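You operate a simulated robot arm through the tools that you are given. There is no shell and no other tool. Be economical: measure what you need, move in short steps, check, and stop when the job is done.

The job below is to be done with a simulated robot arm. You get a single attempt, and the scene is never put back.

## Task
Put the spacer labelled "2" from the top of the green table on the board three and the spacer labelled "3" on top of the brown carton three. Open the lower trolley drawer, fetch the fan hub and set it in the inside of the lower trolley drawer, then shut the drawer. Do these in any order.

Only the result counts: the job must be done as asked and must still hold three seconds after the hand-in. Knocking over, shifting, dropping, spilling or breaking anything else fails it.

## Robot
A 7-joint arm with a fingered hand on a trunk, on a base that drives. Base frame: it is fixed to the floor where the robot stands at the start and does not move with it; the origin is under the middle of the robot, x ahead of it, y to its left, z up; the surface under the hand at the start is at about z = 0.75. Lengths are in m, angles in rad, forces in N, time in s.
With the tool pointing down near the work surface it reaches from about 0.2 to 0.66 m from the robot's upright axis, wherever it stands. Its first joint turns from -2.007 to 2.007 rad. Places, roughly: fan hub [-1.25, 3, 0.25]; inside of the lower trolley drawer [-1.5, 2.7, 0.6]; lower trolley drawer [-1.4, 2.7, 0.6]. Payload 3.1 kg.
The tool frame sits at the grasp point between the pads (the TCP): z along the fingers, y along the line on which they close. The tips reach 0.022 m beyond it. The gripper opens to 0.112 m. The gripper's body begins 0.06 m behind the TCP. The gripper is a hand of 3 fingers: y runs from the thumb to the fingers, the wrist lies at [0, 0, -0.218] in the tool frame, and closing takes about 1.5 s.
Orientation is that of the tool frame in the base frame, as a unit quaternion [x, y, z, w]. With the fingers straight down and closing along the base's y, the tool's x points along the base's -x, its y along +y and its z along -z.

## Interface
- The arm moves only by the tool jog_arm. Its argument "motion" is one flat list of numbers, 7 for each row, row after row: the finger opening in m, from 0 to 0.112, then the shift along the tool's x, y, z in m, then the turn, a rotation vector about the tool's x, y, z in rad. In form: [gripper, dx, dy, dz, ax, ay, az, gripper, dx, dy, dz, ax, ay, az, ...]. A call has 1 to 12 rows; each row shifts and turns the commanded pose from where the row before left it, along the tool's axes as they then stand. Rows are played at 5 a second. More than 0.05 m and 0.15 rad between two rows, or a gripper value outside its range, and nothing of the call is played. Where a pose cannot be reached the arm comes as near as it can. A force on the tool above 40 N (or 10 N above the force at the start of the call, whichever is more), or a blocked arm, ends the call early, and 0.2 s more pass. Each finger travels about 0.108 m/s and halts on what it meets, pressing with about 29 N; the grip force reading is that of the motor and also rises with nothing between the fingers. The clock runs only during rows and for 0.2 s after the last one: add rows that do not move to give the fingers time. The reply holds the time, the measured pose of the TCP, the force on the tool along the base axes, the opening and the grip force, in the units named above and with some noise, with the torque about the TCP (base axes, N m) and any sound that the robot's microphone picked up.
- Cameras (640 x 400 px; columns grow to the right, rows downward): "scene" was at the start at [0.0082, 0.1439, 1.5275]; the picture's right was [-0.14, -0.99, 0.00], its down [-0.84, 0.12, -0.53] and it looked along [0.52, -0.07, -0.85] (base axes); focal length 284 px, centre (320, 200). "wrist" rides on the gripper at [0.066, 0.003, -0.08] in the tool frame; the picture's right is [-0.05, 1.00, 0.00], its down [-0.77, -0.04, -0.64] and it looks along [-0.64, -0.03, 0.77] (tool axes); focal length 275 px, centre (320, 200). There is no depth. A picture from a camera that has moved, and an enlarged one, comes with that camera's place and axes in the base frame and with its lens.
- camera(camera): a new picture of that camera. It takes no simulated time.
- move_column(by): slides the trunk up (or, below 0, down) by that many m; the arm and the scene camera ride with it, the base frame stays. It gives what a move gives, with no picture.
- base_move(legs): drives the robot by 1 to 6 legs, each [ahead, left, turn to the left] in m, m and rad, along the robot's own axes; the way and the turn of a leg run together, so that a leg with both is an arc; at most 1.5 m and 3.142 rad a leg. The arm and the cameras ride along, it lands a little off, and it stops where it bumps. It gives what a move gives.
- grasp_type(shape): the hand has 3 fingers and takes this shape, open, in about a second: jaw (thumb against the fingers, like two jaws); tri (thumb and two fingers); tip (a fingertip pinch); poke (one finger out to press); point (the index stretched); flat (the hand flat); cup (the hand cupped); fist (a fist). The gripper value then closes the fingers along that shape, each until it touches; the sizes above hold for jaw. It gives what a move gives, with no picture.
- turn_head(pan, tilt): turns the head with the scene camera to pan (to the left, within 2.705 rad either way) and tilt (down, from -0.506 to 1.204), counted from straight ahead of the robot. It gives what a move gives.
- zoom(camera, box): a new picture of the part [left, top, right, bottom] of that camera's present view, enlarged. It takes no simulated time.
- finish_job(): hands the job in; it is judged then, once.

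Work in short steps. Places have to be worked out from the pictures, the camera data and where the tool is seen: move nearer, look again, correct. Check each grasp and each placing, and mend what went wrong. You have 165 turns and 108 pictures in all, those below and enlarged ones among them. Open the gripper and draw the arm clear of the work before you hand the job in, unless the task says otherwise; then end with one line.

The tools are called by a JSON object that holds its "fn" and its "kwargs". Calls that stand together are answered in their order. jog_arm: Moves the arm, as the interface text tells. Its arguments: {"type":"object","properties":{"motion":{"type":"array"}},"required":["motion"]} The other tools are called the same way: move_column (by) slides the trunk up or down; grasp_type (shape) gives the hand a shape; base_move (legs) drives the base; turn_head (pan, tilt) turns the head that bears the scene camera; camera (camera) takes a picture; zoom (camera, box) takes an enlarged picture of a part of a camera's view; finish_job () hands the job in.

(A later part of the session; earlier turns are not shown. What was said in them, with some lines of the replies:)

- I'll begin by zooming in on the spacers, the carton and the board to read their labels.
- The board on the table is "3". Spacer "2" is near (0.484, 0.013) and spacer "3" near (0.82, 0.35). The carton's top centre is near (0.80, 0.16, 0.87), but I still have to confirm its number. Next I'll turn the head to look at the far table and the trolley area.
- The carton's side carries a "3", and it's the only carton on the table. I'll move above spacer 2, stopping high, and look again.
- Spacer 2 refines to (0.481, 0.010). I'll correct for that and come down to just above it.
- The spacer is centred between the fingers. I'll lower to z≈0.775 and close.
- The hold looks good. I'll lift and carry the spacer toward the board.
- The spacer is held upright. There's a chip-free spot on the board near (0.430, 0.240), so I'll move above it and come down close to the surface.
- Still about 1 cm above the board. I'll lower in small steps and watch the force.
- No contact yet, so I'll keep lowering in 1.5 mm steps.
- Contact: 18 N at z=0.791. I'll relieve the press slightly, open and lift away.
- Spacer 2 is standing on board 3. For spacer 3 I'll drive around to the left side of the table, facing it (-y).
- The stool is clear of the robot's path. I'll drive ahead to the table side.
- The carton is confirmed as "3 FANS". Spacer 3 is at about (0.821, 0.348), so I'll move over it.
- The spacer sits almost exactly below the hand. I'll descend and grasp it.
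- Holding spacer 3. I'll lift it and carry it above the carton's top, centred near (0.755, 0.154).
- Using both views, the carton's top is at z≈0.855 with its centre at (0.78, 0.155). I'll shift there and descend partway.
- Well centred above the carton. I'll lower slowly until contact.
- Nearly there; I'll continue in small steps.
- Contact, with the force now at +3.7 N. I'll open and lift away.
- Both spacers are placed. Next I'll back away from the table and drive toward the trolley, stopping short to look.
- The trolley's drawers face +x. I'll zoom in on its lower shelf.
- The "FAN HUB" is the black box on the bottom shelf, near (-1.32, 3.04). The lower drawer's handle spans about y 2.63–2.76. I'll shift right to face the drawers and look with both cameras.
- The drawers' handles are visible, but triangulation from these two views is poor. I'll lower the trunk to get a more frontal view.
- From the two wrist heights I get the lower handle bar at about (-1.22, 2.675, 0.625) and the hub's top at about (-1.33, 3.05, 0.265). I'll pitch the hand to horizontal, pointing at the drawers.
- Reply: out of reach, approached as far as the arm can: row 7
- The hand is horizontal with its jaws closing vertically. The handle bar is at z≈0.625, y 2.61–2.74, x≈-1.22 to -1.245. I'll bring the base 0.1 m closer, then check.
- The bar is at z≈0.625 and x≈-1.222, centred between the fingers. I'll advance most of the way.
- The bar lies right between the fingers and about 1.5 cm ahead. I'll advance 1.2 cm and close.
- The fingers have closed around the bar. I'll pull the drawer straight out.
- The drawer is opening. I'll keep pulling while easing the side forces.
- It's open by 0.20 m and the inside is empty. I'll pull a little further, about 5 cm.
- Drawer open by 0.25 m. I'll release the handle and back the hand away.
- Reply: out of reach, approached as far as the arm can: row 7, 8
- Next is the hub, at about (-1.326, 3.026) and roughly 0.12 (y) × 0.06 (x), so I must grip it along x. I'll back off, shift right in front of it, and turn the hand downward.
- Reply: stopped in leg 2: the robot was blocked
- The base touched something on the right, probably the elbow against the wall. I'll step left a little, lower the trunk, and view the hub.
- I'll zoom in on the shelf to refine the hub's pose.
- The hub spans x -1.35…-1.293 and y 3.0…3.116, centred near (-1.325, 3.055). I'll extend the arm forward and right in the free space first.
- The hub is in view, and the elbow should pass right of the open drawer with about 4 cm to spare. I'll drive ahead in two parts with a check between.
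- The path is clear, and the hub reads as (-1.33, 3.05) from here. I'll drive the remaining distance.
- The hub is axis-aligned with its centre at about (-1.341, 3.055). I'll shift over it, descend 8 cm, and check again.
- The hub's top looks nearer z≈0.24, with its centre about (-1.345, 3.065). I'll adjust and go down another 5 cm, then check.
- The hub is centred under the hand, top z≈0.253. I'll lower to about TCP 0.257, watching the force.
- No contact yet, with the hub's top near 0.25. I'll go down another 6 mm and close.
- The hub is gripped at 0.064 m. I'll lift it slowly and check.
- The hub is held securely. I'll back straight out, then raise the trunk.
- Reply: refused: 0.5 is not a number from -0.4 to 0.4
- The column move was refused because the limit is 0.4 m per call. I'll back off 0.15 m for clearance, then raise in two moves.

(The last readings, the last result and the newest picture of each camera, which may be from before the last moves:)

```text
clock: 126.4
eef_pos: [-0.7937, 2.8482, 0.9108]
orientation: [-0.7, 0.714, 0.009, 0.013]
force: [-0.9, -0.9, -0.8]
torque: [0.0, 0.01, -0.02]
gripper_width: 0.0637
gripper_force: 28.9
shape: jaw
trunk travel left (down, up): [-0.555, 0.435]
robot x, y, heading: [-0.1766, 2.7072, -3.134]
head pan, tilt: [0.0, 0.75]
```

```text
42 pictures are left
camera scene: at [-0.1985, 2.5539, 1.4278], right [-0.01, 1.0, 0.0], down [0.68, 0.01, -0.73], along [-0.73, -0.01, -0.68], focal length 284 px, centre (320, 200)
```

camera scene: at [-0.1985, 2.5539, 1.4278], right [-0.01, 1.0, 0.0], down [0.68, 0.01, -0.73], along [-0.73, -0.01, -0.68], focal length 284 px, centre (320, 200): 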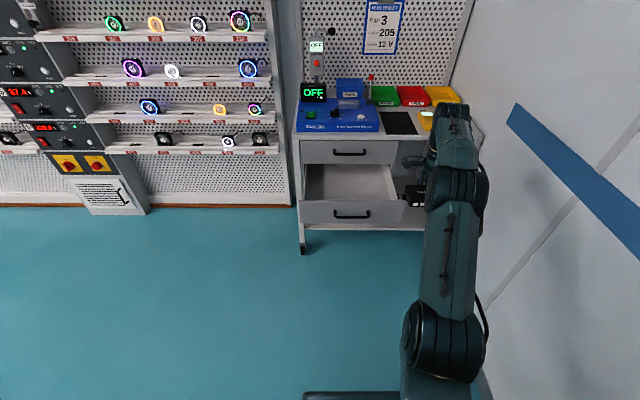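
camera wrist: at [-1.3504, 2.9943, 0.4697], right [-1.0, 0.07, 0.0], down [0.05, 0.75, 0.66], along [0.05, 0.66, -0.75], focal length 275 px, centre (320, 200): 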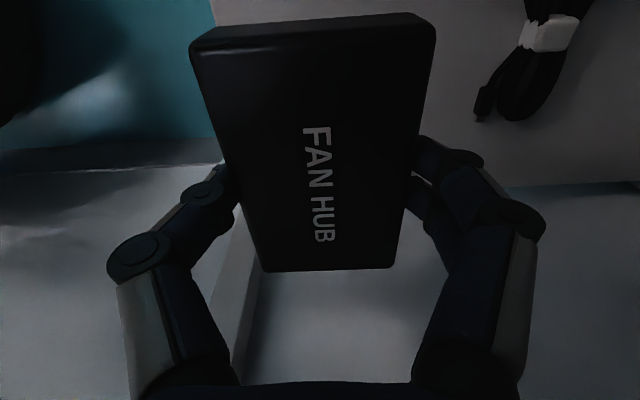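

The hub is still held and the drawer still open: its interior spans y≈2.47–2.87 and x≈-1.01 to -1.26. I'll centre the hand in front of the robot, then drive ahead with the hub above the drawer.

{"fn": "jog_arm", "kwargs": {"motion": [0.04, 0.035, -0.015, 0, 0, 0, 0, 0.04, 0.035, -0.015, 0, 0, 0, 0, 0.04, 0.035, -0.015, 0, 0, 0, 0, 0.04, 0.035, -0.015, 0, 0, 0, 0, 0.04, 0, 0, 0, 0, 0, 0]}}

{"fn": "base_move", "kwargs": {"legs": [[0, 0.025, 0], [0.33, 0, 0]]}}

{"fn": "camera", "kwargs": {"camera": "scene"}}

{"fn": "camera", "kwargs": {"camera": "wrist"}}

```text
clock: 127.6
eef_pos: [-0.7345, 2.7055, 0.9076]
orientation: [-0.7, 0.714, 0.009, 0.012]
force: [-0.9, 0.3, -1.0]
torque: [-0.02, 0.04, 0.0]
gripper_width: 0.0635
gripper_force: 28.4
shape: jaw
trunk travel left (down, up): [-0.555, 0.435]
robot x, y, heading: [-0.1762, 2.7088, -3.137]
head pan, tilt: [0.0, 0.75]
```

```text
clock: 130.2
eef_pos: [-1.0614, 2.6864, 0.9073]
orientation: [-0.696, 0.718, 0.009, 0.012]
force: [0.3, 0.3, -1.0]
torque: [-0.03, 0.04, -0.01]
gripper_width: 0.0636
gripper_force: 29.5
shape: jaw
trunk travel left (down, up): [-0.555, 0.435]
robot x, y, heading: [-0.5034, 2.6802, 3.145]
head pan, tilt: [0.0, 0.75]
```

```text
41 pictures are left
camera scene: at [-0.5269, 2.5283, 1.4277], right [0.0, 1.0, 0.0], down [0.68, 0.0, -0.73], along [-0.73, 0.0, -0.68], focal length 284 px, centre (320, 200)
```

scene: 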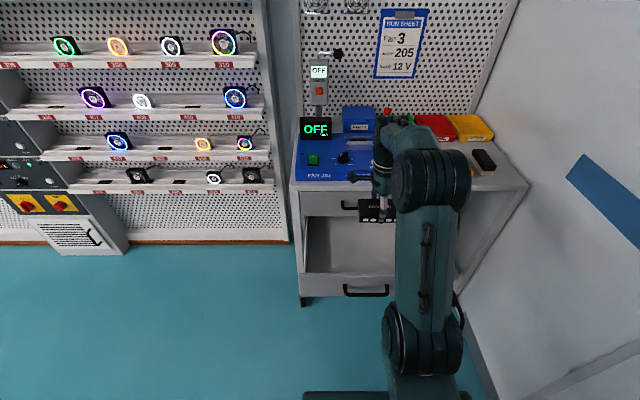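

```text
40 pictures are left
camera wrist: at [-1.0689, 2.6186, 0.9867], right [-1.0, 0.08, 0.0], down [0.06, 0.75, 0.66], along [0.05, 0.66, -0.75], focal length 275 px, centre (320, 200)
```

wrist: 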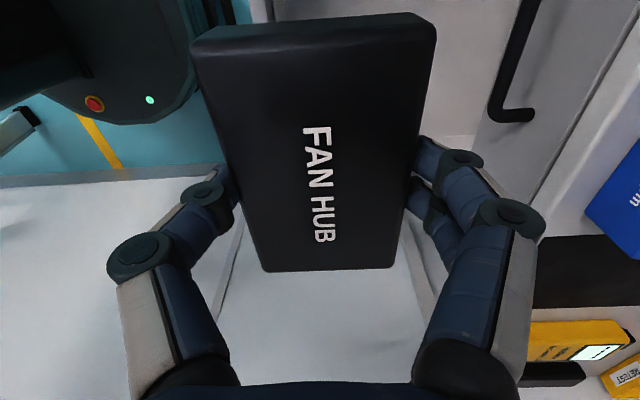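

I'll shift 4.5 cm farther over the drawer, lower to z≈0.75, and look.

{"fn": "jog_arm", "kwargs": {"motion": [0.04, 0, 0.023, 0, 0, 0, 0, 0.04, 0, 0.023, 0, 0, 0, 0, 0.04, 0.002, 0, 0.04, 0, 0, 0, 0.04, 0.002, 0, 0.04, 0, 0, 0, 0.04, 0.002, 0, 0.04, 0, 0, 0, 0.04, 0.002, 0, 0.035, 0, 0, 0, 0.04, 0, 0, 0, 0, 0, 0]}}

{"fn": "camera", "kwargs": {"camera": "wrist"}}

{"fn": "zoom", "kwargs": {"camera": "scene", "box": [280, 160, 440, 310]}}

```text
clock: 131.8
eef_pos: [-1.1074, 2.6821, 0.7517]
orientation: [-0.696, 0.718, 0.009, 0.014]
force: [-0.3, 0.3, -0.7]
torque: [0.0, -0.01, -0.02]
gripper_width: 0.0637
gripper_force: 28.9
shape: jaw
trunk travel left (down, up): [-0.555, 0.435]
robot x, y, heading: [-0.5005, 2.6795, 3.14]
head pan, tilt: [0.0, 0.75]
```

```text
39 pictures are left
camera wrist: at [-1.1132, 2.6144, 0.8314], right [-1.0, 0.08, 0.0], down [0.06, 0.75, 0.66], along [0.05, 0.66, -0.75], focal length 275 px, centre (320, 200)
```

wrist: 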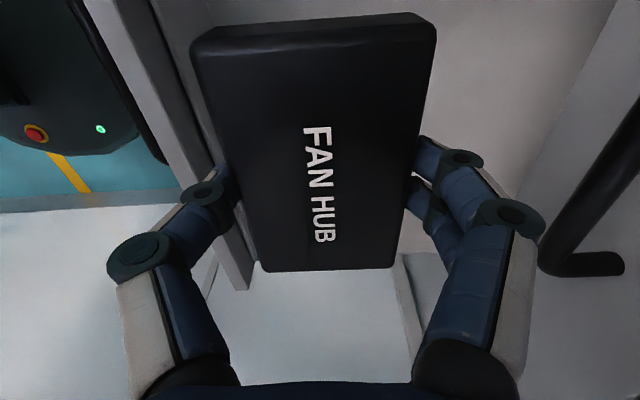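

```text
2.67 times, centred on (360, 235) of scene
camera zoom: at [-0.5258, 2.5283, 1.4278], right [0.0, 1.0, 0.0], down [0.68, 0.0, -0.73], along [-0.73, 0.0, -0.68], focal length 758 px, centre (213, 107)
```

zoom: 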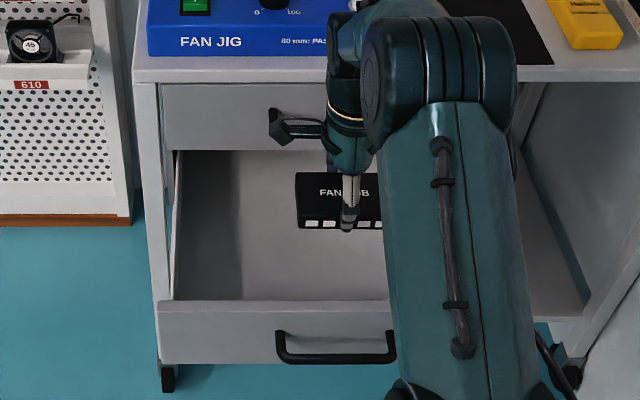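

The hand sits between the front panel's inner face (x≈-1.035) and the upper handle (x≈-1.215). I'll shift 7 mm back and lower toward the drawer floor.

{"fn": "jog_arm", "kwargs": {"motion": [0.04, 0, 0.008, 0.02, 0, 0, 0, 0.04, 0.001, 0, 0.03, 0, 0, 0, 0.04, 0.001, 0, 0.03, 0, 0, 0, 0.04, 0, 0, 0.015, 0, 0, 0, 0.04, 0, 0, 0, 0, 0, 0]}}

{"fn": "camera", "kwargs": {"camera": "wrist"}}

{"fn": "zoom", "kwargs": {"camera": "scene", "box": [300, 190, 400, 290]}}

```text
clock: 133.0
eef_pos: [-1.1132, 2.6857, 0.6579]
orientation: [-0.697, 0.717, 0.008, 0.013]
force: [-0.5, 0.7, -0.8]
torque: [0.01, -0.03, 0.03]
gripper_width: 0.0633
gripper_force: 28.7
shape: jaw
trunk travel left (down, up): [-0.555, 0.435]
robot x, y, heading: [-0.5035, 2.6805, 3.138]
head pan, tilt: [0.0, 0.75]
```

```text
37 pictures are left
camera wrist: at [-1.121, 2.6175, 0.7368], right [-1.0, 0.08, 0.0], down [0.06, 0.75, 0.66], along [0.05, 0.66, -0.75], focal length 275 px, centre (320, 200)
```

wrist: 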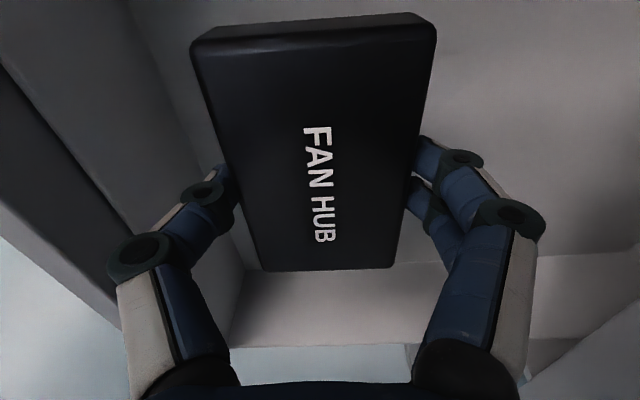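

```text
4.00 times, centred on (350, 240) of scene
camera zoom: at [-0.526, 2.5283, 1.4277], right [0.0, 1.0, 0.0], down [0.68, 0.0, -0.73], along [-0.73, 0.0, -0.68], focal length 1137 px, centre (200, 40)
```

zoom: 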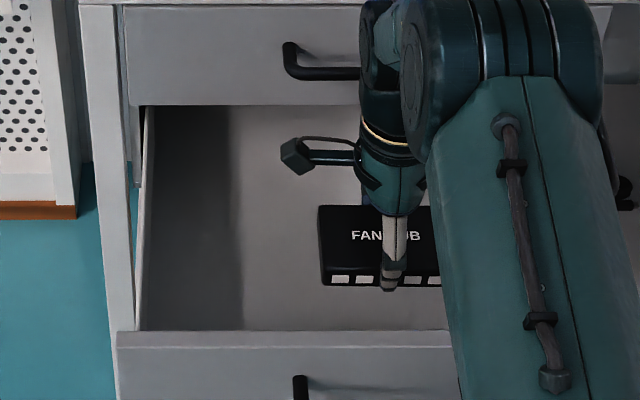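

Clearance is fine on both sides. I'll lower slowly until the hub touches the floor of the drawer.

{"fn": "jog_arm", "kwargs": {"motion": [0.04, 0, 0, 0.01, 0, 0, 0, 0.04, 0, 0, 0.01, 0, 0, 0, 0.04, 0, 0, 0.006, 0, 0, 0, 0.04, 0, 0, 0, 0, 0, 0]}}

{"fn": "jog_arm", "kwargs": {"motion": [0.04, 0, 0, 0.004, 0, 0, 0, 0.04, 0, 0, 0.004, 0, 0, 0, 0.04, 0, 0, 0, 0, 0, 0]}}

{"fn": "camera", "kwargs": {"camera": "wrist"}}

```text
clock: 134.0
eef_pos: [-1.1137, 2.6859, 0.6311]
orientation: [-0.696, 0.718, 0.008, 0.013]
force: [0.9, 0.5, -0.7]
torque: [0.01, 0.0, 0.03]
gripper_width: 0.0637
gripper_force: 29.1
shape: jaw
trunk travel left (down, up): [-0.555, 0.435]
robot x, y, heading: [-0.5039, 2.6818, 3.138]
head pan, tilt: [0.0, 0.75]
```

```text
clock: 134.8
eef_pos: [-1.1142, 2.6867, 0.6226]
orientation: [-0.696, 0.717, 0.008, 0.012]
force: [-0.3, 0.2, -1.1]
torque: [-0.01, -0.01, 0.0]
gripper_width: 0.0634
gripper_force: 29.2
shape: jaw
trunk travel left (down, up): [-0.555, 0.435]
robot x, y, heading: [-0.5007, 2.6798, 3.139]
head pan, tilt: [0.0, 0.75]
```

```text
35 pictures are left
camera wrist: at [-1.1201, 2.6189, 0.7024], right [-1.0, 0.08, 0.0], down [0.06, 0.75, 0.66], along [0.05, 0.66, -0.75], focal length 275 px, centre (320, 200)
```

wrist: 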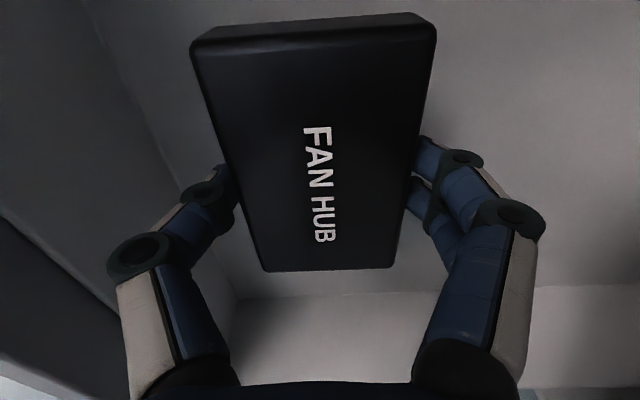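

The wall/floor line puts the drawer floor at z≈0.56, so contact is expected at TCP ≈0.59. I'll continue down.

{"fn": "jog_arm", "kwargs": {"motion": [0.04, 0, 0, 0.008, 0, 0, 0, 0.04, 0, 0, 0.006, 0, 0, 0, 0.04, 0, 0, 0, 0, 0, 0]}}

{"fn": "jog_arm", "kwargs": {"motion": [0.04, 0, 0, 0.003, 0, 0, 0, 0.04, 0, 0, 0.003, 0, 0, 0, 0.04, 0, 0, 0, 0, 0, 0]}}

{"fn": "jog_arm", "kwargs": {"motion": [0.04, 0, 0, 0.002, 0, 0, 0, 0.04, 0, 0, 0.002, 0, 0, 0, 0.04, 0, 0, 0, 0, 0, 0]}}

```text
clock: 135.6
eef_pos: [-1.1145, 2.6869, 0.6097]
orientation: [-0.696, 0.718, 0.009, 0.013]
force: [-0.3, 0.4, -0.8]
torque: [0.0, 0.04, 0.01]
gripper_width: 0.0637
gripper_force: 29.0
shape: jaw
trunk travel left (down, up): [-0.555, 0.435]
robot x, y, heading: [-0.5044, 2.6781, 3.138]
head pan, tilt: [0.0, 0.75]
```

```text
clock: 136.4
eef_pos: [-1.1136, 2.6857, 0.6028]
orientation: [-0.697, 0.717, 0.009, 0.012]
force: [-1.5, 0.3, -1.3]
torque: [-0.01, -0.01, -0.01]
gripper_width: 0.0633
gripper_force: 28.9
shape: jaw
trunk travel left (down, up): [-0.555, 0.435]
robot x, y, heading: [-0.5015, 2.6811, 3.141]
head pan, tilt: [0.0, 0.75]
```

```text
clock: 137.2
eef_pos: [-1.1139, 2.6867, 0.5989]
orientation: [-0.697, 0.717, 0.008, 0.012]
force: [0.5, -0.3, -1.2]
torque: [0.0, 0.01, 0.03]
gripper_width: 0.0635
gripper_force: 29.3
shape: jaw
trunk travel left (down, up): [-0.555, 0.435]
robot x, y, heading: [-0.5042, 2.6839, 3.143]
head pan, tilt: [0.0, 0.75]
```

{"fn": "jog_arm", "kwargs": {"motion": [0.04, 0, 0, 0.002, 0, 0, 0, 0.04, 0, 0, 0.002, 0, 0, 0, 0.04, 0, 0, 0, 0, 0, 0]}}

{"fn": "jog_arm", "kwargs": {"motion": [0.04, 0, 0, 0.002, 0, 0, 0, 0.04, 0, 0, 0.002, 0, 0, 0, 0.04, 0, 0, 0, 0, 0, 0]}}

{"fn": "jog_arm", "kwargs": {"motion": [0.04, 0, 0, 0.002, 0, 0, 0, 0.04, 0, 0, 0, 0, 0, 0]}}

```text
clock: 138.0
eef_pos: [-1.114, 2.6869, 0.5952]
orientation: [-0.697, 0.717, 0.009, 0.012]
force: [-0.1, 0.6, -0.6]
torque: [0.02, 0.01, -0.01]
gripper_width: 0.0635
gripper_force: 29.1
shape: jaw
trunk travel left (down, up): [-0.555, 0.435]
robot x, y, heading: [-0.5026, 2.6807, 3.142]
head pan, tilt: [0.0, 0.75]
```

```text
clock: 138.8
eef_pos: [-1.1144, 2.6871, 0.592]
orientation: [-0.696, 0.718, 0.009, 0.012]
force: [0.1, 0.9, 5.2]
torque: [0.02, 0.0, -0.01]
gripper_width: 0.0632
gripper_force: 28.7
shape: jaw
trunk travel left (down, up): [-0.555, 0.435]
robot x, y, heading: [-0.5031, 2.6787, 3.142]
head pan, tilt: [0.0, 0.75]
```

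```text
clock: 139.4
eef_pos: [-1.1134, 2.6874, 0.59]
orientation: [-0.696, 0.718, 0.01, 0.011]
force: [-1.5, 0.9, 13.7]
torque: [0.05, 0.04, 0.0]
gripper_width: 0.0631
gripper_force: 28.7
shape: jaw
trunk travel left (down, up): [-0.555, 0.435]
robot x, y, heading: [-0.5032, 2.68, 3.14]
head pan, tilt: [0.0, 0.75]
```

Contact: 14 N at z=0.590. I'll ease up 1.5 mm, release, and lift clear.

{"fn": "jog_arm", "kwargs": {"motion": [0.04, 0, 0, -0.0015, 0, 0, 0, 0.065, 0, 0, 0, 0, 0, 0, 0.08, 0, 0, 0, 0, 0, 0, 0.085, 0, 0, 0, 0, 0, 0, 0.085, 0, 0, -0.02, 0, 0, 0, 0.085, 0, 0, -0.03, 0, 0, 0, 0.085, 0, 0, -0.04, 0, 0, 0, 0.085, 0, 0, -0.045, 0, 0, 0, 0.085, 0, 0, -0.045, 0, 0, 0, 0.085, 0, 0, -0.045, 0, 0, 0, 0.085, 0, 0, -0.045, 0, 0, 0, 0.085, 0, 0, 0, 0, 0, 0]}}

{"fn": "camera", "kwargs": {"camera": "wrist"}}

{"fn": "camera", "kwargs": {"camera": "scene"}}

```text
clock: 142.0
eef_pos: [-1.1152, 2.6789, 0.8633]
orientation: [-0.696, 0.717, 0.008, 0.012]
force: [0.0, -0.3, -0.3]
torque: [0.01, -0.02, -0.04]
gripper_width: 0.0848
gripper_force: 0.0
shape: jaw
trunk travel left (down, up): [-0.555, 0.435]
robot x, y, heading: [-0.5046, 2.6827, 3.138]
head pan, tilt: [0.0, 0.75]
```

```text
34 pictures are left
camera wrist: at [-1.1222, 2.613, 0.9424], right [-1.0, 0.08, 0.0], down [0.06, 0.75, 0.66], along [0.05, 0.66, -0.75], focal length 275 px, centre (320, 200)
```

wrist: 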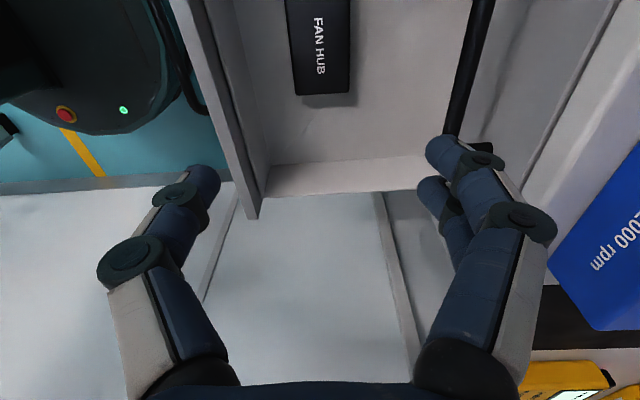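

```text
33 pictures are left
camera scene: at [-0.5261, 2.5283, 1.4277], right [0.0, 1.0, 0.0], down [0.68, 0.0, -0.73], along [-0.73, 0.0, -0.68], focal length 284 px, centre (320, 200)
```

scene: 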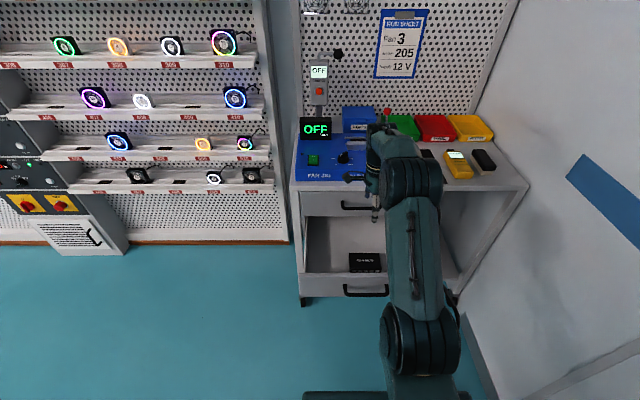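

The hub is lying in the drawer. To shut it I'll take the handle horizontally again: back off, lower the trunk, and pitch the hand forward.

{"fn": "base_move", "kwargs": {"legs": [[-0.29, 0, 0]]}}

{"fn": "move_column", "kwargs": {"by": -0.28}}

{"fn": "jog_arm", "kwargs": {"motion": [0.08, 0, 0, 0, -0.1428, 0, 0, 0.08, 0, 0, 0, -0.1428, 0, 0, 0.08, 0, 0, 0, -0.1428, 0, 0, 0.08, 0, 0, 0, -0.1428, 0, 0, 0.08, 0, 0, 0, -0.1428, 0, 0, 0.08, 0, 0, 0, -0.1428, 0, 0, 0.08, 0, 0, 0, -0.1428, 0, 0, 0.08, 0, 0, 0, -0.1428, 0, 0, 0.08, 0, 0, 0, -0.1428, 0, 0, 0.08, 0, 0, 0, -0.1428, 0, 0, 0.08, 0, 0, 0, -0.1, 0, 0, 0.08, 0, 0, 0, 0, 0, 0]}}

{"fn": "camera", "kwargs": {"camera": "wrist"}}

{"fn": "camera", "kwargs": {"camera": "scene"}}

```text
clock: 144.0
eef_pos: [-0.8261, 2.6797, 0.8623]
orientation: [-0.696, 0.718, 0.01, 0.012]
force: [-0.1, 0.2, 0.4]
torque: [-0.02, 0.05, 0.0]
gripper_width: 0.085
gripper_force: 0.0
shape: jaw
trunk travel left (down, up): [-0.555, 0.435]
robot x, y, heading: [-0.213, 2.6815, 3.144]
head pan, tilt: [0.0, 0.75]
```

```text
clock: 146.8
eef_pos: [-0.8255, 2.6795, 0.5825]
orientation: [-0.697, 0.717, 0.008, 0.013]
force: [-0.6, 0.4, 0.5]
torque: [-0.01, 0.0, 0.02]
gripper_width: 0.0847
gripper_force: 0.1
shape: jaw
trunk travel left (down, up): [-0.275, 0.715]
robot x, y, heading: [-0.2125, 2.6792, 3.138]
head pan, tilt: [0.0, 0.75]
```

```text
clock: 149.4
eef_pos: [-0.8256, 2.6794, 0.5837]
orientation: [-0.512, 0.512, 0.501, -0.474]
force: [0.2, -0.6, -0.4]
torque: [0.03, -0.03, -0.02]
gripper_width: 0.0802
gripper_force: 0.0
shape: jaw
trunk travel left (down, up): [-0.275, 0.715]
robot x, y, heading: [-0.2111, 2.6811, 3.142]
head pan, tilt: [0.0, 0.75]
```

```text
32 pictures are left
camera wrist: at [-0.7483, 2.612, 0.5888], right [-0.05, 0.02, 1.0], down [0.66, 0.75, 0.02], along [-0.75, 0.66, -0.05], focal length 275 px, centre (320, 200)
```

wrist: 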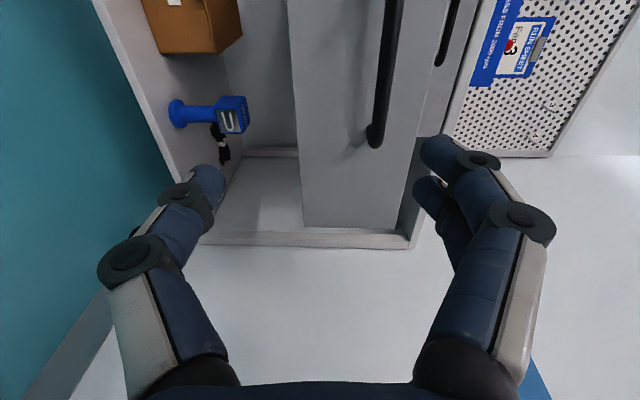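

```text
31 pictures are left
camera scene: at [-0.2356, 2.528, 1.1478], right [0.0, 1.0, 0.0], down [0.68, 0.0, -0.73], along [-0.73, 0.0, -0.68], focal length 284 px, centre (320, 200)
```

scene: 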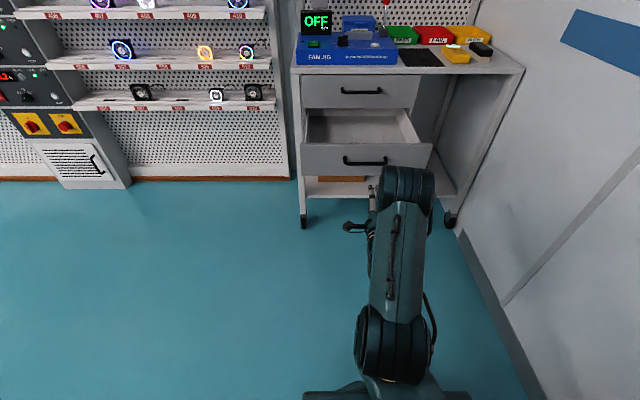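

The bar is at (-0.974, ~2.675, 0.627). I'll raise the hand to that height and retract the arm, so the closing push stays within reach, then drive up to the handle.

{"fn": "jog_arm", "kwargs": {"motion": [0.08, 0.001, 0.02, -0.025, 0, 0, 0, 0.08, 0.001, 0.015, -0.03, 0, 0, 0, 0.08, 0, 0.0, -0.035, 0, 0, 0, 0.08, 0, 0, -0.035, 0, 0, 0, 0.08, 0, 0, -0.03, 0, 0, 0, 0.08, 0, 0, 0, 0, 0, 0]}}

{"fn": "base_move", "kwargs": {"legs": [[0.23, 0, 0]]}}

{"fn": "camera", "kwargs": {"camera": "wrist"}}

```text
clock: 150.8
eef_pos: [-0.6725, 2.6697, 0.6261]
orientation: [-0.511, 0.512, 0.503, -0.473]
force: [0.1, 0.8, -0.1]
torque: [-0.01, -0.04, 0.0]
gripper_width: 0.0804
gripper_force: 0.1
shape: jaw
trunk travel left (down, up): [-0.275, 0.715]
robot x, y, heading: [-0.214, 2.6786, 3.141]
head pan, tilt: [0.0, 0.75]
```

```text
clock: 152.6
eef_pos: [-0.9049, 2.6716, 0.6264]
orientation: [-0.511, 0.512, 0.503, -0.473]
force: [-1.1, 0.0, -0.3]
torque: [-0.01, 0.01, 0.01]
gripper_width: 0.0803
gripper_force: 0.1
shape: jaw
trunk travel left (down, up): [-0.275, 0.715]
robot x, y, heading: [-0.4451, 2.68, 3.14]
head pan, tilt: [0.0, 0.75]
```

```text
30 pictures are left
camera wrist: at [-0.8273, 2.6035, 0.6313], right [-0.05, 0.02, 1.0], down [0.66, 0.75, 0.02], along [-0.75, 0.66, -0.05], focal length 275 px, centre (320, 200)
```

wrist: 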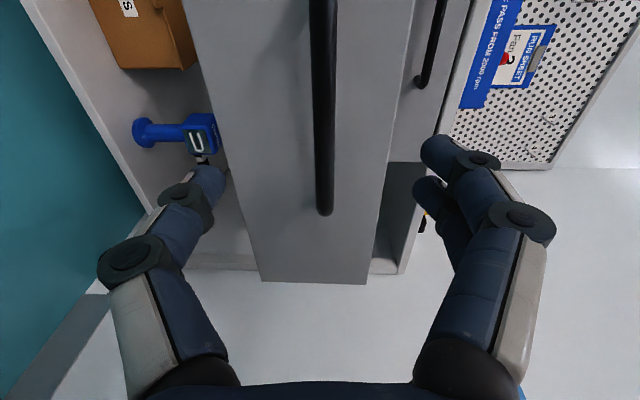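

The bar is aligned at z≈0.625. I'll drive the last 4.5 cm and then reach 1.8 cm onto the bar.

{"fn": "base_move", "kwargs": {"legs": [[0.045, 0, 0]]}}

{"fn": "jog_arm", "kwargs": {"motion": [0.08, 0, 0.0005, 0.01, 0, 0, 0, 0.08, 0, 0.0005, 0.008, 0, 0, 0, 0.06, 0, 0, 0, 0, 0, 0, 0.04, 0, 0, 0, 0, 0, 0, 0.02, 0, 0, 0, 0, 0, 0, 0, 0, 0, 0, 0, 0, 0, 0, 0, 0, 0, 0, 0, 0, 0, 0, 0, 0, 0, 0, 0]}}

{"fn": "camera", "kwargs": {"camera": "wrist"}}

```text
clock: 153.5
eef_pos: [-0.9497, 2.6713, 0.6257]
orientation: [-0.511, 0.512, 0.503, -0.473]
force: [-0.2, -0.4, -0.6]
torque: [0.03, 0.0, -0.02]
gripper_width: 0.0801
gripper_force: 0.0
shape: jaw
trunk travel left (down, up): [-0.275, 0.715]
robot x, y, heading: [-0.4896, 2.68, 3.137]
head pan, tilt: [0.0, 0.75]
```

```text
clock: 155.3
eef_pos: [-0.9693, 2.6735, 0.6257]
orientation: [-0.512, 0.513, 0.503, -0.472]
force: [-0.6, 0.9, -10.2]
torque: [0.02, 0.07, -0.02]
gripper_width: 0.0
gripper_force: 28.6
shape: jaw
trunk travel left (down, up): [-0.275, 0.715]
robot x, y, heading: [-0.491, 2.679, 3.14]
head pan, tilt: [0.0, 0.75]
```

```text
29 pictures are left
camera wrist: at [-0.8918, 2.6044, 0.631], right [-0.05, 0.02, 1.0], down [0.66, 0.75, 0.02], along [-0.75, 0.66, -0.05], focal length 275 px, centre (320, 200)
```

wrist: 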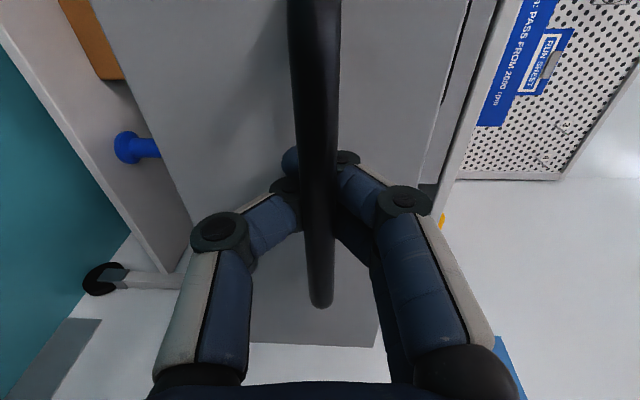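

The handle is caught again. I'll push the drawer in.

{"fn": "jog_arm", "kwargs": {"motion": [0, 0.0005, -0.001, 0.02, 0, 0, 0, 0, 0.0005, 0.001, 0.02, 0, 0, 0, 0, 0.0005, 0.001, 0.02, 0, 0, 0, 0, 0.0005, 0.001, 0.02, 0, 0, 0, 0, 0.0005, 0.001, 0.02, 0, 0, 0, 0, 0.0005, 0.001, 0.02, 0, 0, 0, 0, 0, 0, 0, 0, 0, 0]}}

{"fn": "camera", "kwargs": {"camera": "scene"}}

```text
clock: 156.9
eef_pos: [-1.089, 2.6724, 0.6238]
orientation: [-0.511, 0.512, 0.503, -0.472]
force: [-0.7, -0.6, -0.6]
torque: [0.03, 0.03, 0.02]
gripper_width: 0.0
gripper_force: 29.2
shape: jaw
trunk travel left (down, up): [-0.275, 0.715]
robot x, y, heading: [-0.4877, 2.6826, 3.135]
head pan, tilt: [0.0, 0.75]
```

```text
28 pictures are left
camera scene: at [-0.5129, 2.5282, 1.1477], right [0.0, 1.0, 0.0], down [0.68, 0.0, -0.73], along [-0.73, 0.0, -0.68], focal length 284 px, centre (320, 200)
```

scene: 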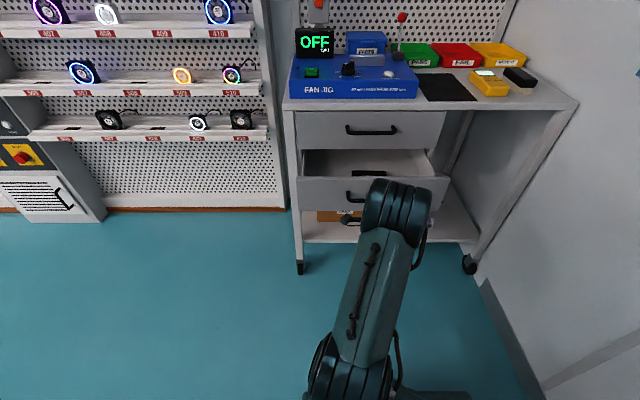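

The drawer is moving in smoothly with the hub inside. I'll keep pushing.

{"fn": "jog_arm", "kwargs": {"motion": [0, 0.0005, 0.001, 0.02, 0, 0, 0, 0, 0.0005, 0.001, 0.02, 0, 0, 0, 0, 0.0005, 0.001, 0.02, 0, 0, 0, 0, 0.0005, 0.001, 0.02, 0, 0, 0, 0, 0.0005, 0.001, 0.02, 0, 0, 0, 0, 0.0005, 0.001, 0.015, 0, 0, 0, 0, 0, 0, 0, 0, 0, 0]}}

{"fn": "jog_arm", "kwargs": {"motion": [0, 0, 0.0005, 0.008, 0, 0, 0, 0, 0, 0.0005, 0.008, 0, 0, 0, 0, 0, 0, 0.006, 0, 0, 0, 0, 0, 0, 0, 0, 0, 0]}}

{"fn": "camera", "kwargs": {"camera": "scene"}}

```text
clock: 158.5
eef_pos: [-1.2022, 2.6731, 0.6238]
orientation: [-0.512, 0.512, 0.503, -0.472]
force: [-0.2, -2.2, -2.7]
torque: [0.01, 0.06, -0.01]
gripper_width: 0.0
gripper_force: 29.1
shape: jaw
trunk travel left (down, up): [-0.275, 0.715]
robot x, y, heading: [-0.4918, 2.6792, 3.141]
head pan, tilt: [0.0, 0.75]
```

```text
clock: 159.5
eef_pos: [-1.2265, 2.6732, 0.6242]
orientation: [0.512, -0.512, -0.502, 0.472]
force: [-4.5, -1.8, -2.2]
torque: [0.03, 0.06, -0.01]
gripper_width: 0.0
gripper_force: 29.1
shape: jaw
trunk travel left (down, up): [-0.275, 0.715]
robot x, y, heading: [-0.4925, 2.6776, 3.14]
head pan, tilt: [0.0, 0.75]
```

```text
27 pictures are left
camera scene: at [-0.5137, 2.5281, 1.1477], right [0.0, 1.0, 0.0], down [0.68, 0.0, -0.73], along [-0.73, 0.0, -0.68], focal length 284 px, centre (320, 200)
```

scene: 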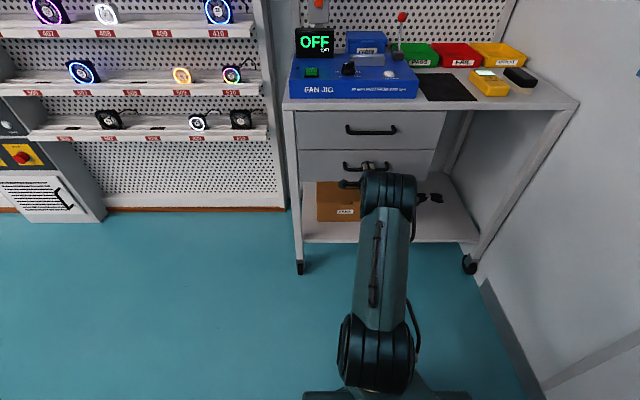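

It looks nearly or fully shut. I'll push gently further until resistance rises.

{"fn": "jog_arm", "kwargs": {"motion": [0, 0, 0, 0.004, 0, 0, 0, 0, 0, 0, 0.004, 0, 0, 0, 0, 0, 0, 0, 0, 0, 0]}}

{"fn": "zoom", "kwargs": {"camera": "scene", "box": [280, 90, 460, 210]}}

```text
clock: 160.3
eef_pos: [-1.2329, 2.674, 0.6227]
orientation: [-0.513, 0.513, 0.502, -0.471]
force: [23.0, -1.9, -11.1]
torque: [0.06, 0.1, 0.13]
gripper_width: 0.0
gripper_force: 29.0
shape: jaw
trunk travel left (down, up): [-0.275, 0.715]
robot x, y, heading: [-0.492, 2.6836, 3.143]
head pan, tilt: [0.0, 0.75]
```

```text
3.33 times, centred on (370, 150) of scene
camera zoom: at [-0.5115, 2.5282, 1.1476], right [0.0, 1.0, 0.0], down [0.68, 0.0, -0.73], along [-0.73, 0.0, -0.68], focal length 947 px, centre (153, 367)
```

zoom: 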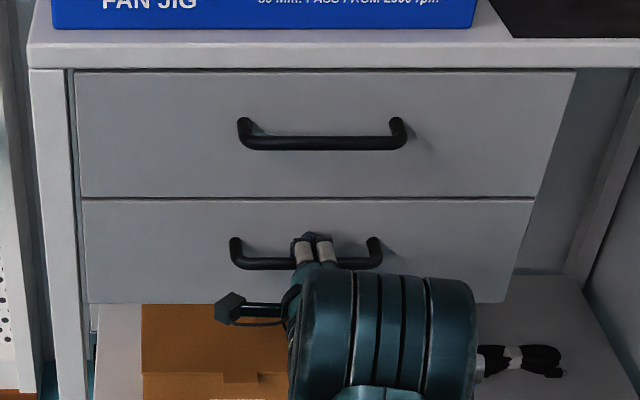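

23 N resistance, and the drawer front is flush: it's shut. I'll ease off, open the fingers and back away.

{"fn": "jog_arm", "kwargs": {"motion": [0, 0, 0, -0.007, 0, 0, 0, 0.03, 0, 0, 0, 0, 0, 0, 0.06, 0, 0, 0, 0, 0, 0, 0.08, 0, 0, 0, 0, 0, 0, 0.08, 0, 0, 0, 0, 0, 0, 0.08, 0, 0, -0.02, 0, 0, 0, 0.08, 0, 0, -0.03, 0, 0, 0, 0.08, 0, 0, -0.04, 0, 0, 0, 0.08, 0, 0, -0.04, 0, 0, 0, 0.08, 0, 0, -0.04, 0, 0, 0, 0.08, 0, 0, 0, 0, 0, 0]}}

{"fn": "base_move", "kwargs": {"legs": [[-0.25, 0, 0]]}}

{"fn": "camera", "kwargs": {"camera": "scene"}}

{"fn": "camera", "kwargs": {"camera": "wrist"}}

```text
clock: 162.7
eef_pos: [-1.0559, 2.6679, 0.6323]
orientation: [-0.511, 0.512, 0.503, -0.472]
force: [0.2, 1.0, 0.1]
torque: [-0.03, 0.0, 0.0]
gripper_width: 0.0796
gripper_force: 0.0
shape: jaw
trunk travel left (down, up): [-0.275, 0.715]
robot x, y, heading: [-0.4908, 2.6799, 3.142]
head pan, tilt: [0.0, 0.75]
```

```text
clock: 164.5
eef_pos: [-0.8066, 2.6685, 0.6325]
orientation: [-0.511, 0.512, 0.504, -0.473]
force: [-0.4, 0.1, 0.4]
torque: [0.04, -0.03, -0.02]
gripper_width: 0.0796
gripper_force: 0.1
shape: jaw
trunk travel left (down, up): [-0.275, 0.715]
robot x, y, heading: [-0.2401, 2.6815, 3.137]
head pan, tilt: [0.0, 0.75]
```

```text
25 pictures are left
camera scene: at [-0.2631, 2.5277, 1.1478], right [0.0, 1.0, 0.0], down [0.68, 0.0, -0.73], along [-0.73, 0.0, -0.68], focal length 284 px, centre (320, 200)
```

scene: 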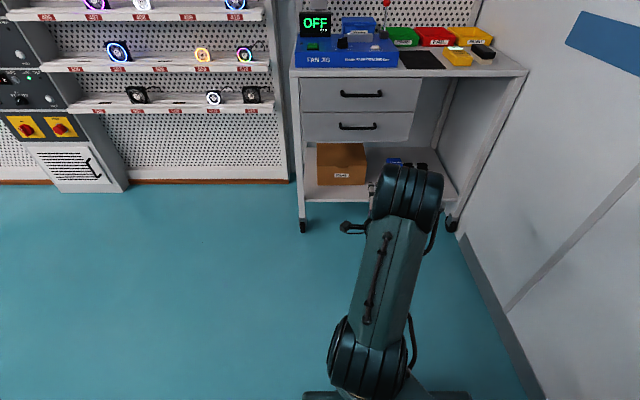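

```text
24 pictures are left
camera wrist: at [-0.7297, 2.6008, 0.6386], right [-0.05, 0.02, 1.0], down [0.66, 0.75, 0.02], along [-0.75, 0.66, -0.05], focal length 275 px, centre (320, 200)
```

wrist: 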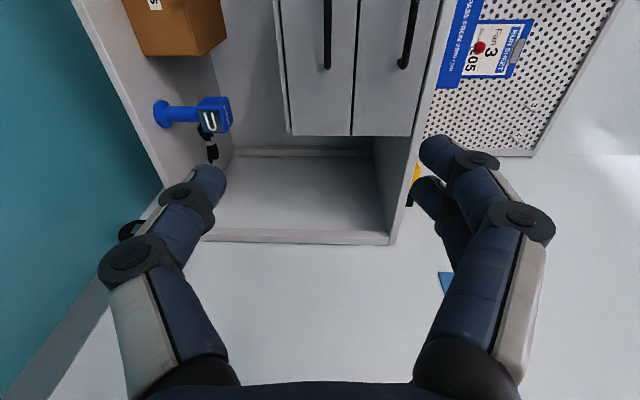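

The drawer is shut flush. One last look back at the table to confirm the spacers.

{"fn": "turn_head", "kwargs": {"pan": 1.9, "tilt": 0.2}}

{"fn": "zoom", "kwargs": {"camera": "scene", "box": [240, 140, 440, 265]}}

```text
clock: 166.4
eef_pos: [-0.8075, 2.669, 0.6339]
orientation: [-0.511, 0.512, 0.503, -0.473]
force: [-0.2, -0.7, 0.4]
torque: [-0.01, -0.03, 0.02]
gripper_width: 0.08
gripper_force: 0.1
shape: jaw
trunk travel left (down, up): [-0.275, 0.715]
robot x, y, heading: [-0.2385, 2.6791, 3.143]
head pan, tilt: [1.901, 0.201]
```

```text
3.20 times, centred on (340, 202) of scene
camera zoom: at [-0.1504, 2.4391, 1.1974], right [-0.95, -0.32, 0.0], down [-0.06, 0.19, -0.98], along [0.31, -0.93, -0.2], focal length 909 px, centre (256, 192)
```

zoom: 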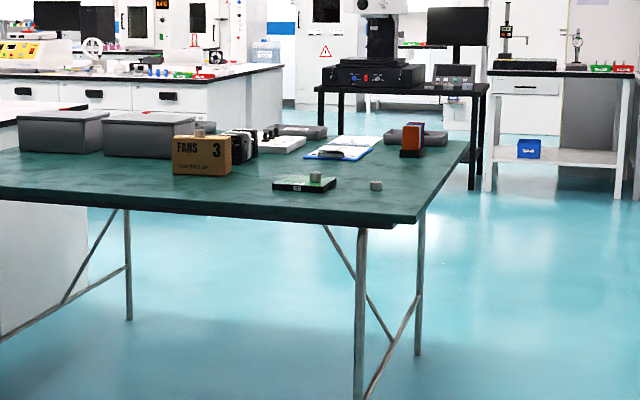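

Both spacers are in place, the drawer is shut and the arm is clear, so I'm handing in.

{"fn": "finish_job", "kwargs": {}}

```text
The job is handed in.
```

The job is handed in: spacer 2 is on board 3, spacer 3 is on top of carton 3, and the fan hub is inside the lower trolley drawer, which is shut.
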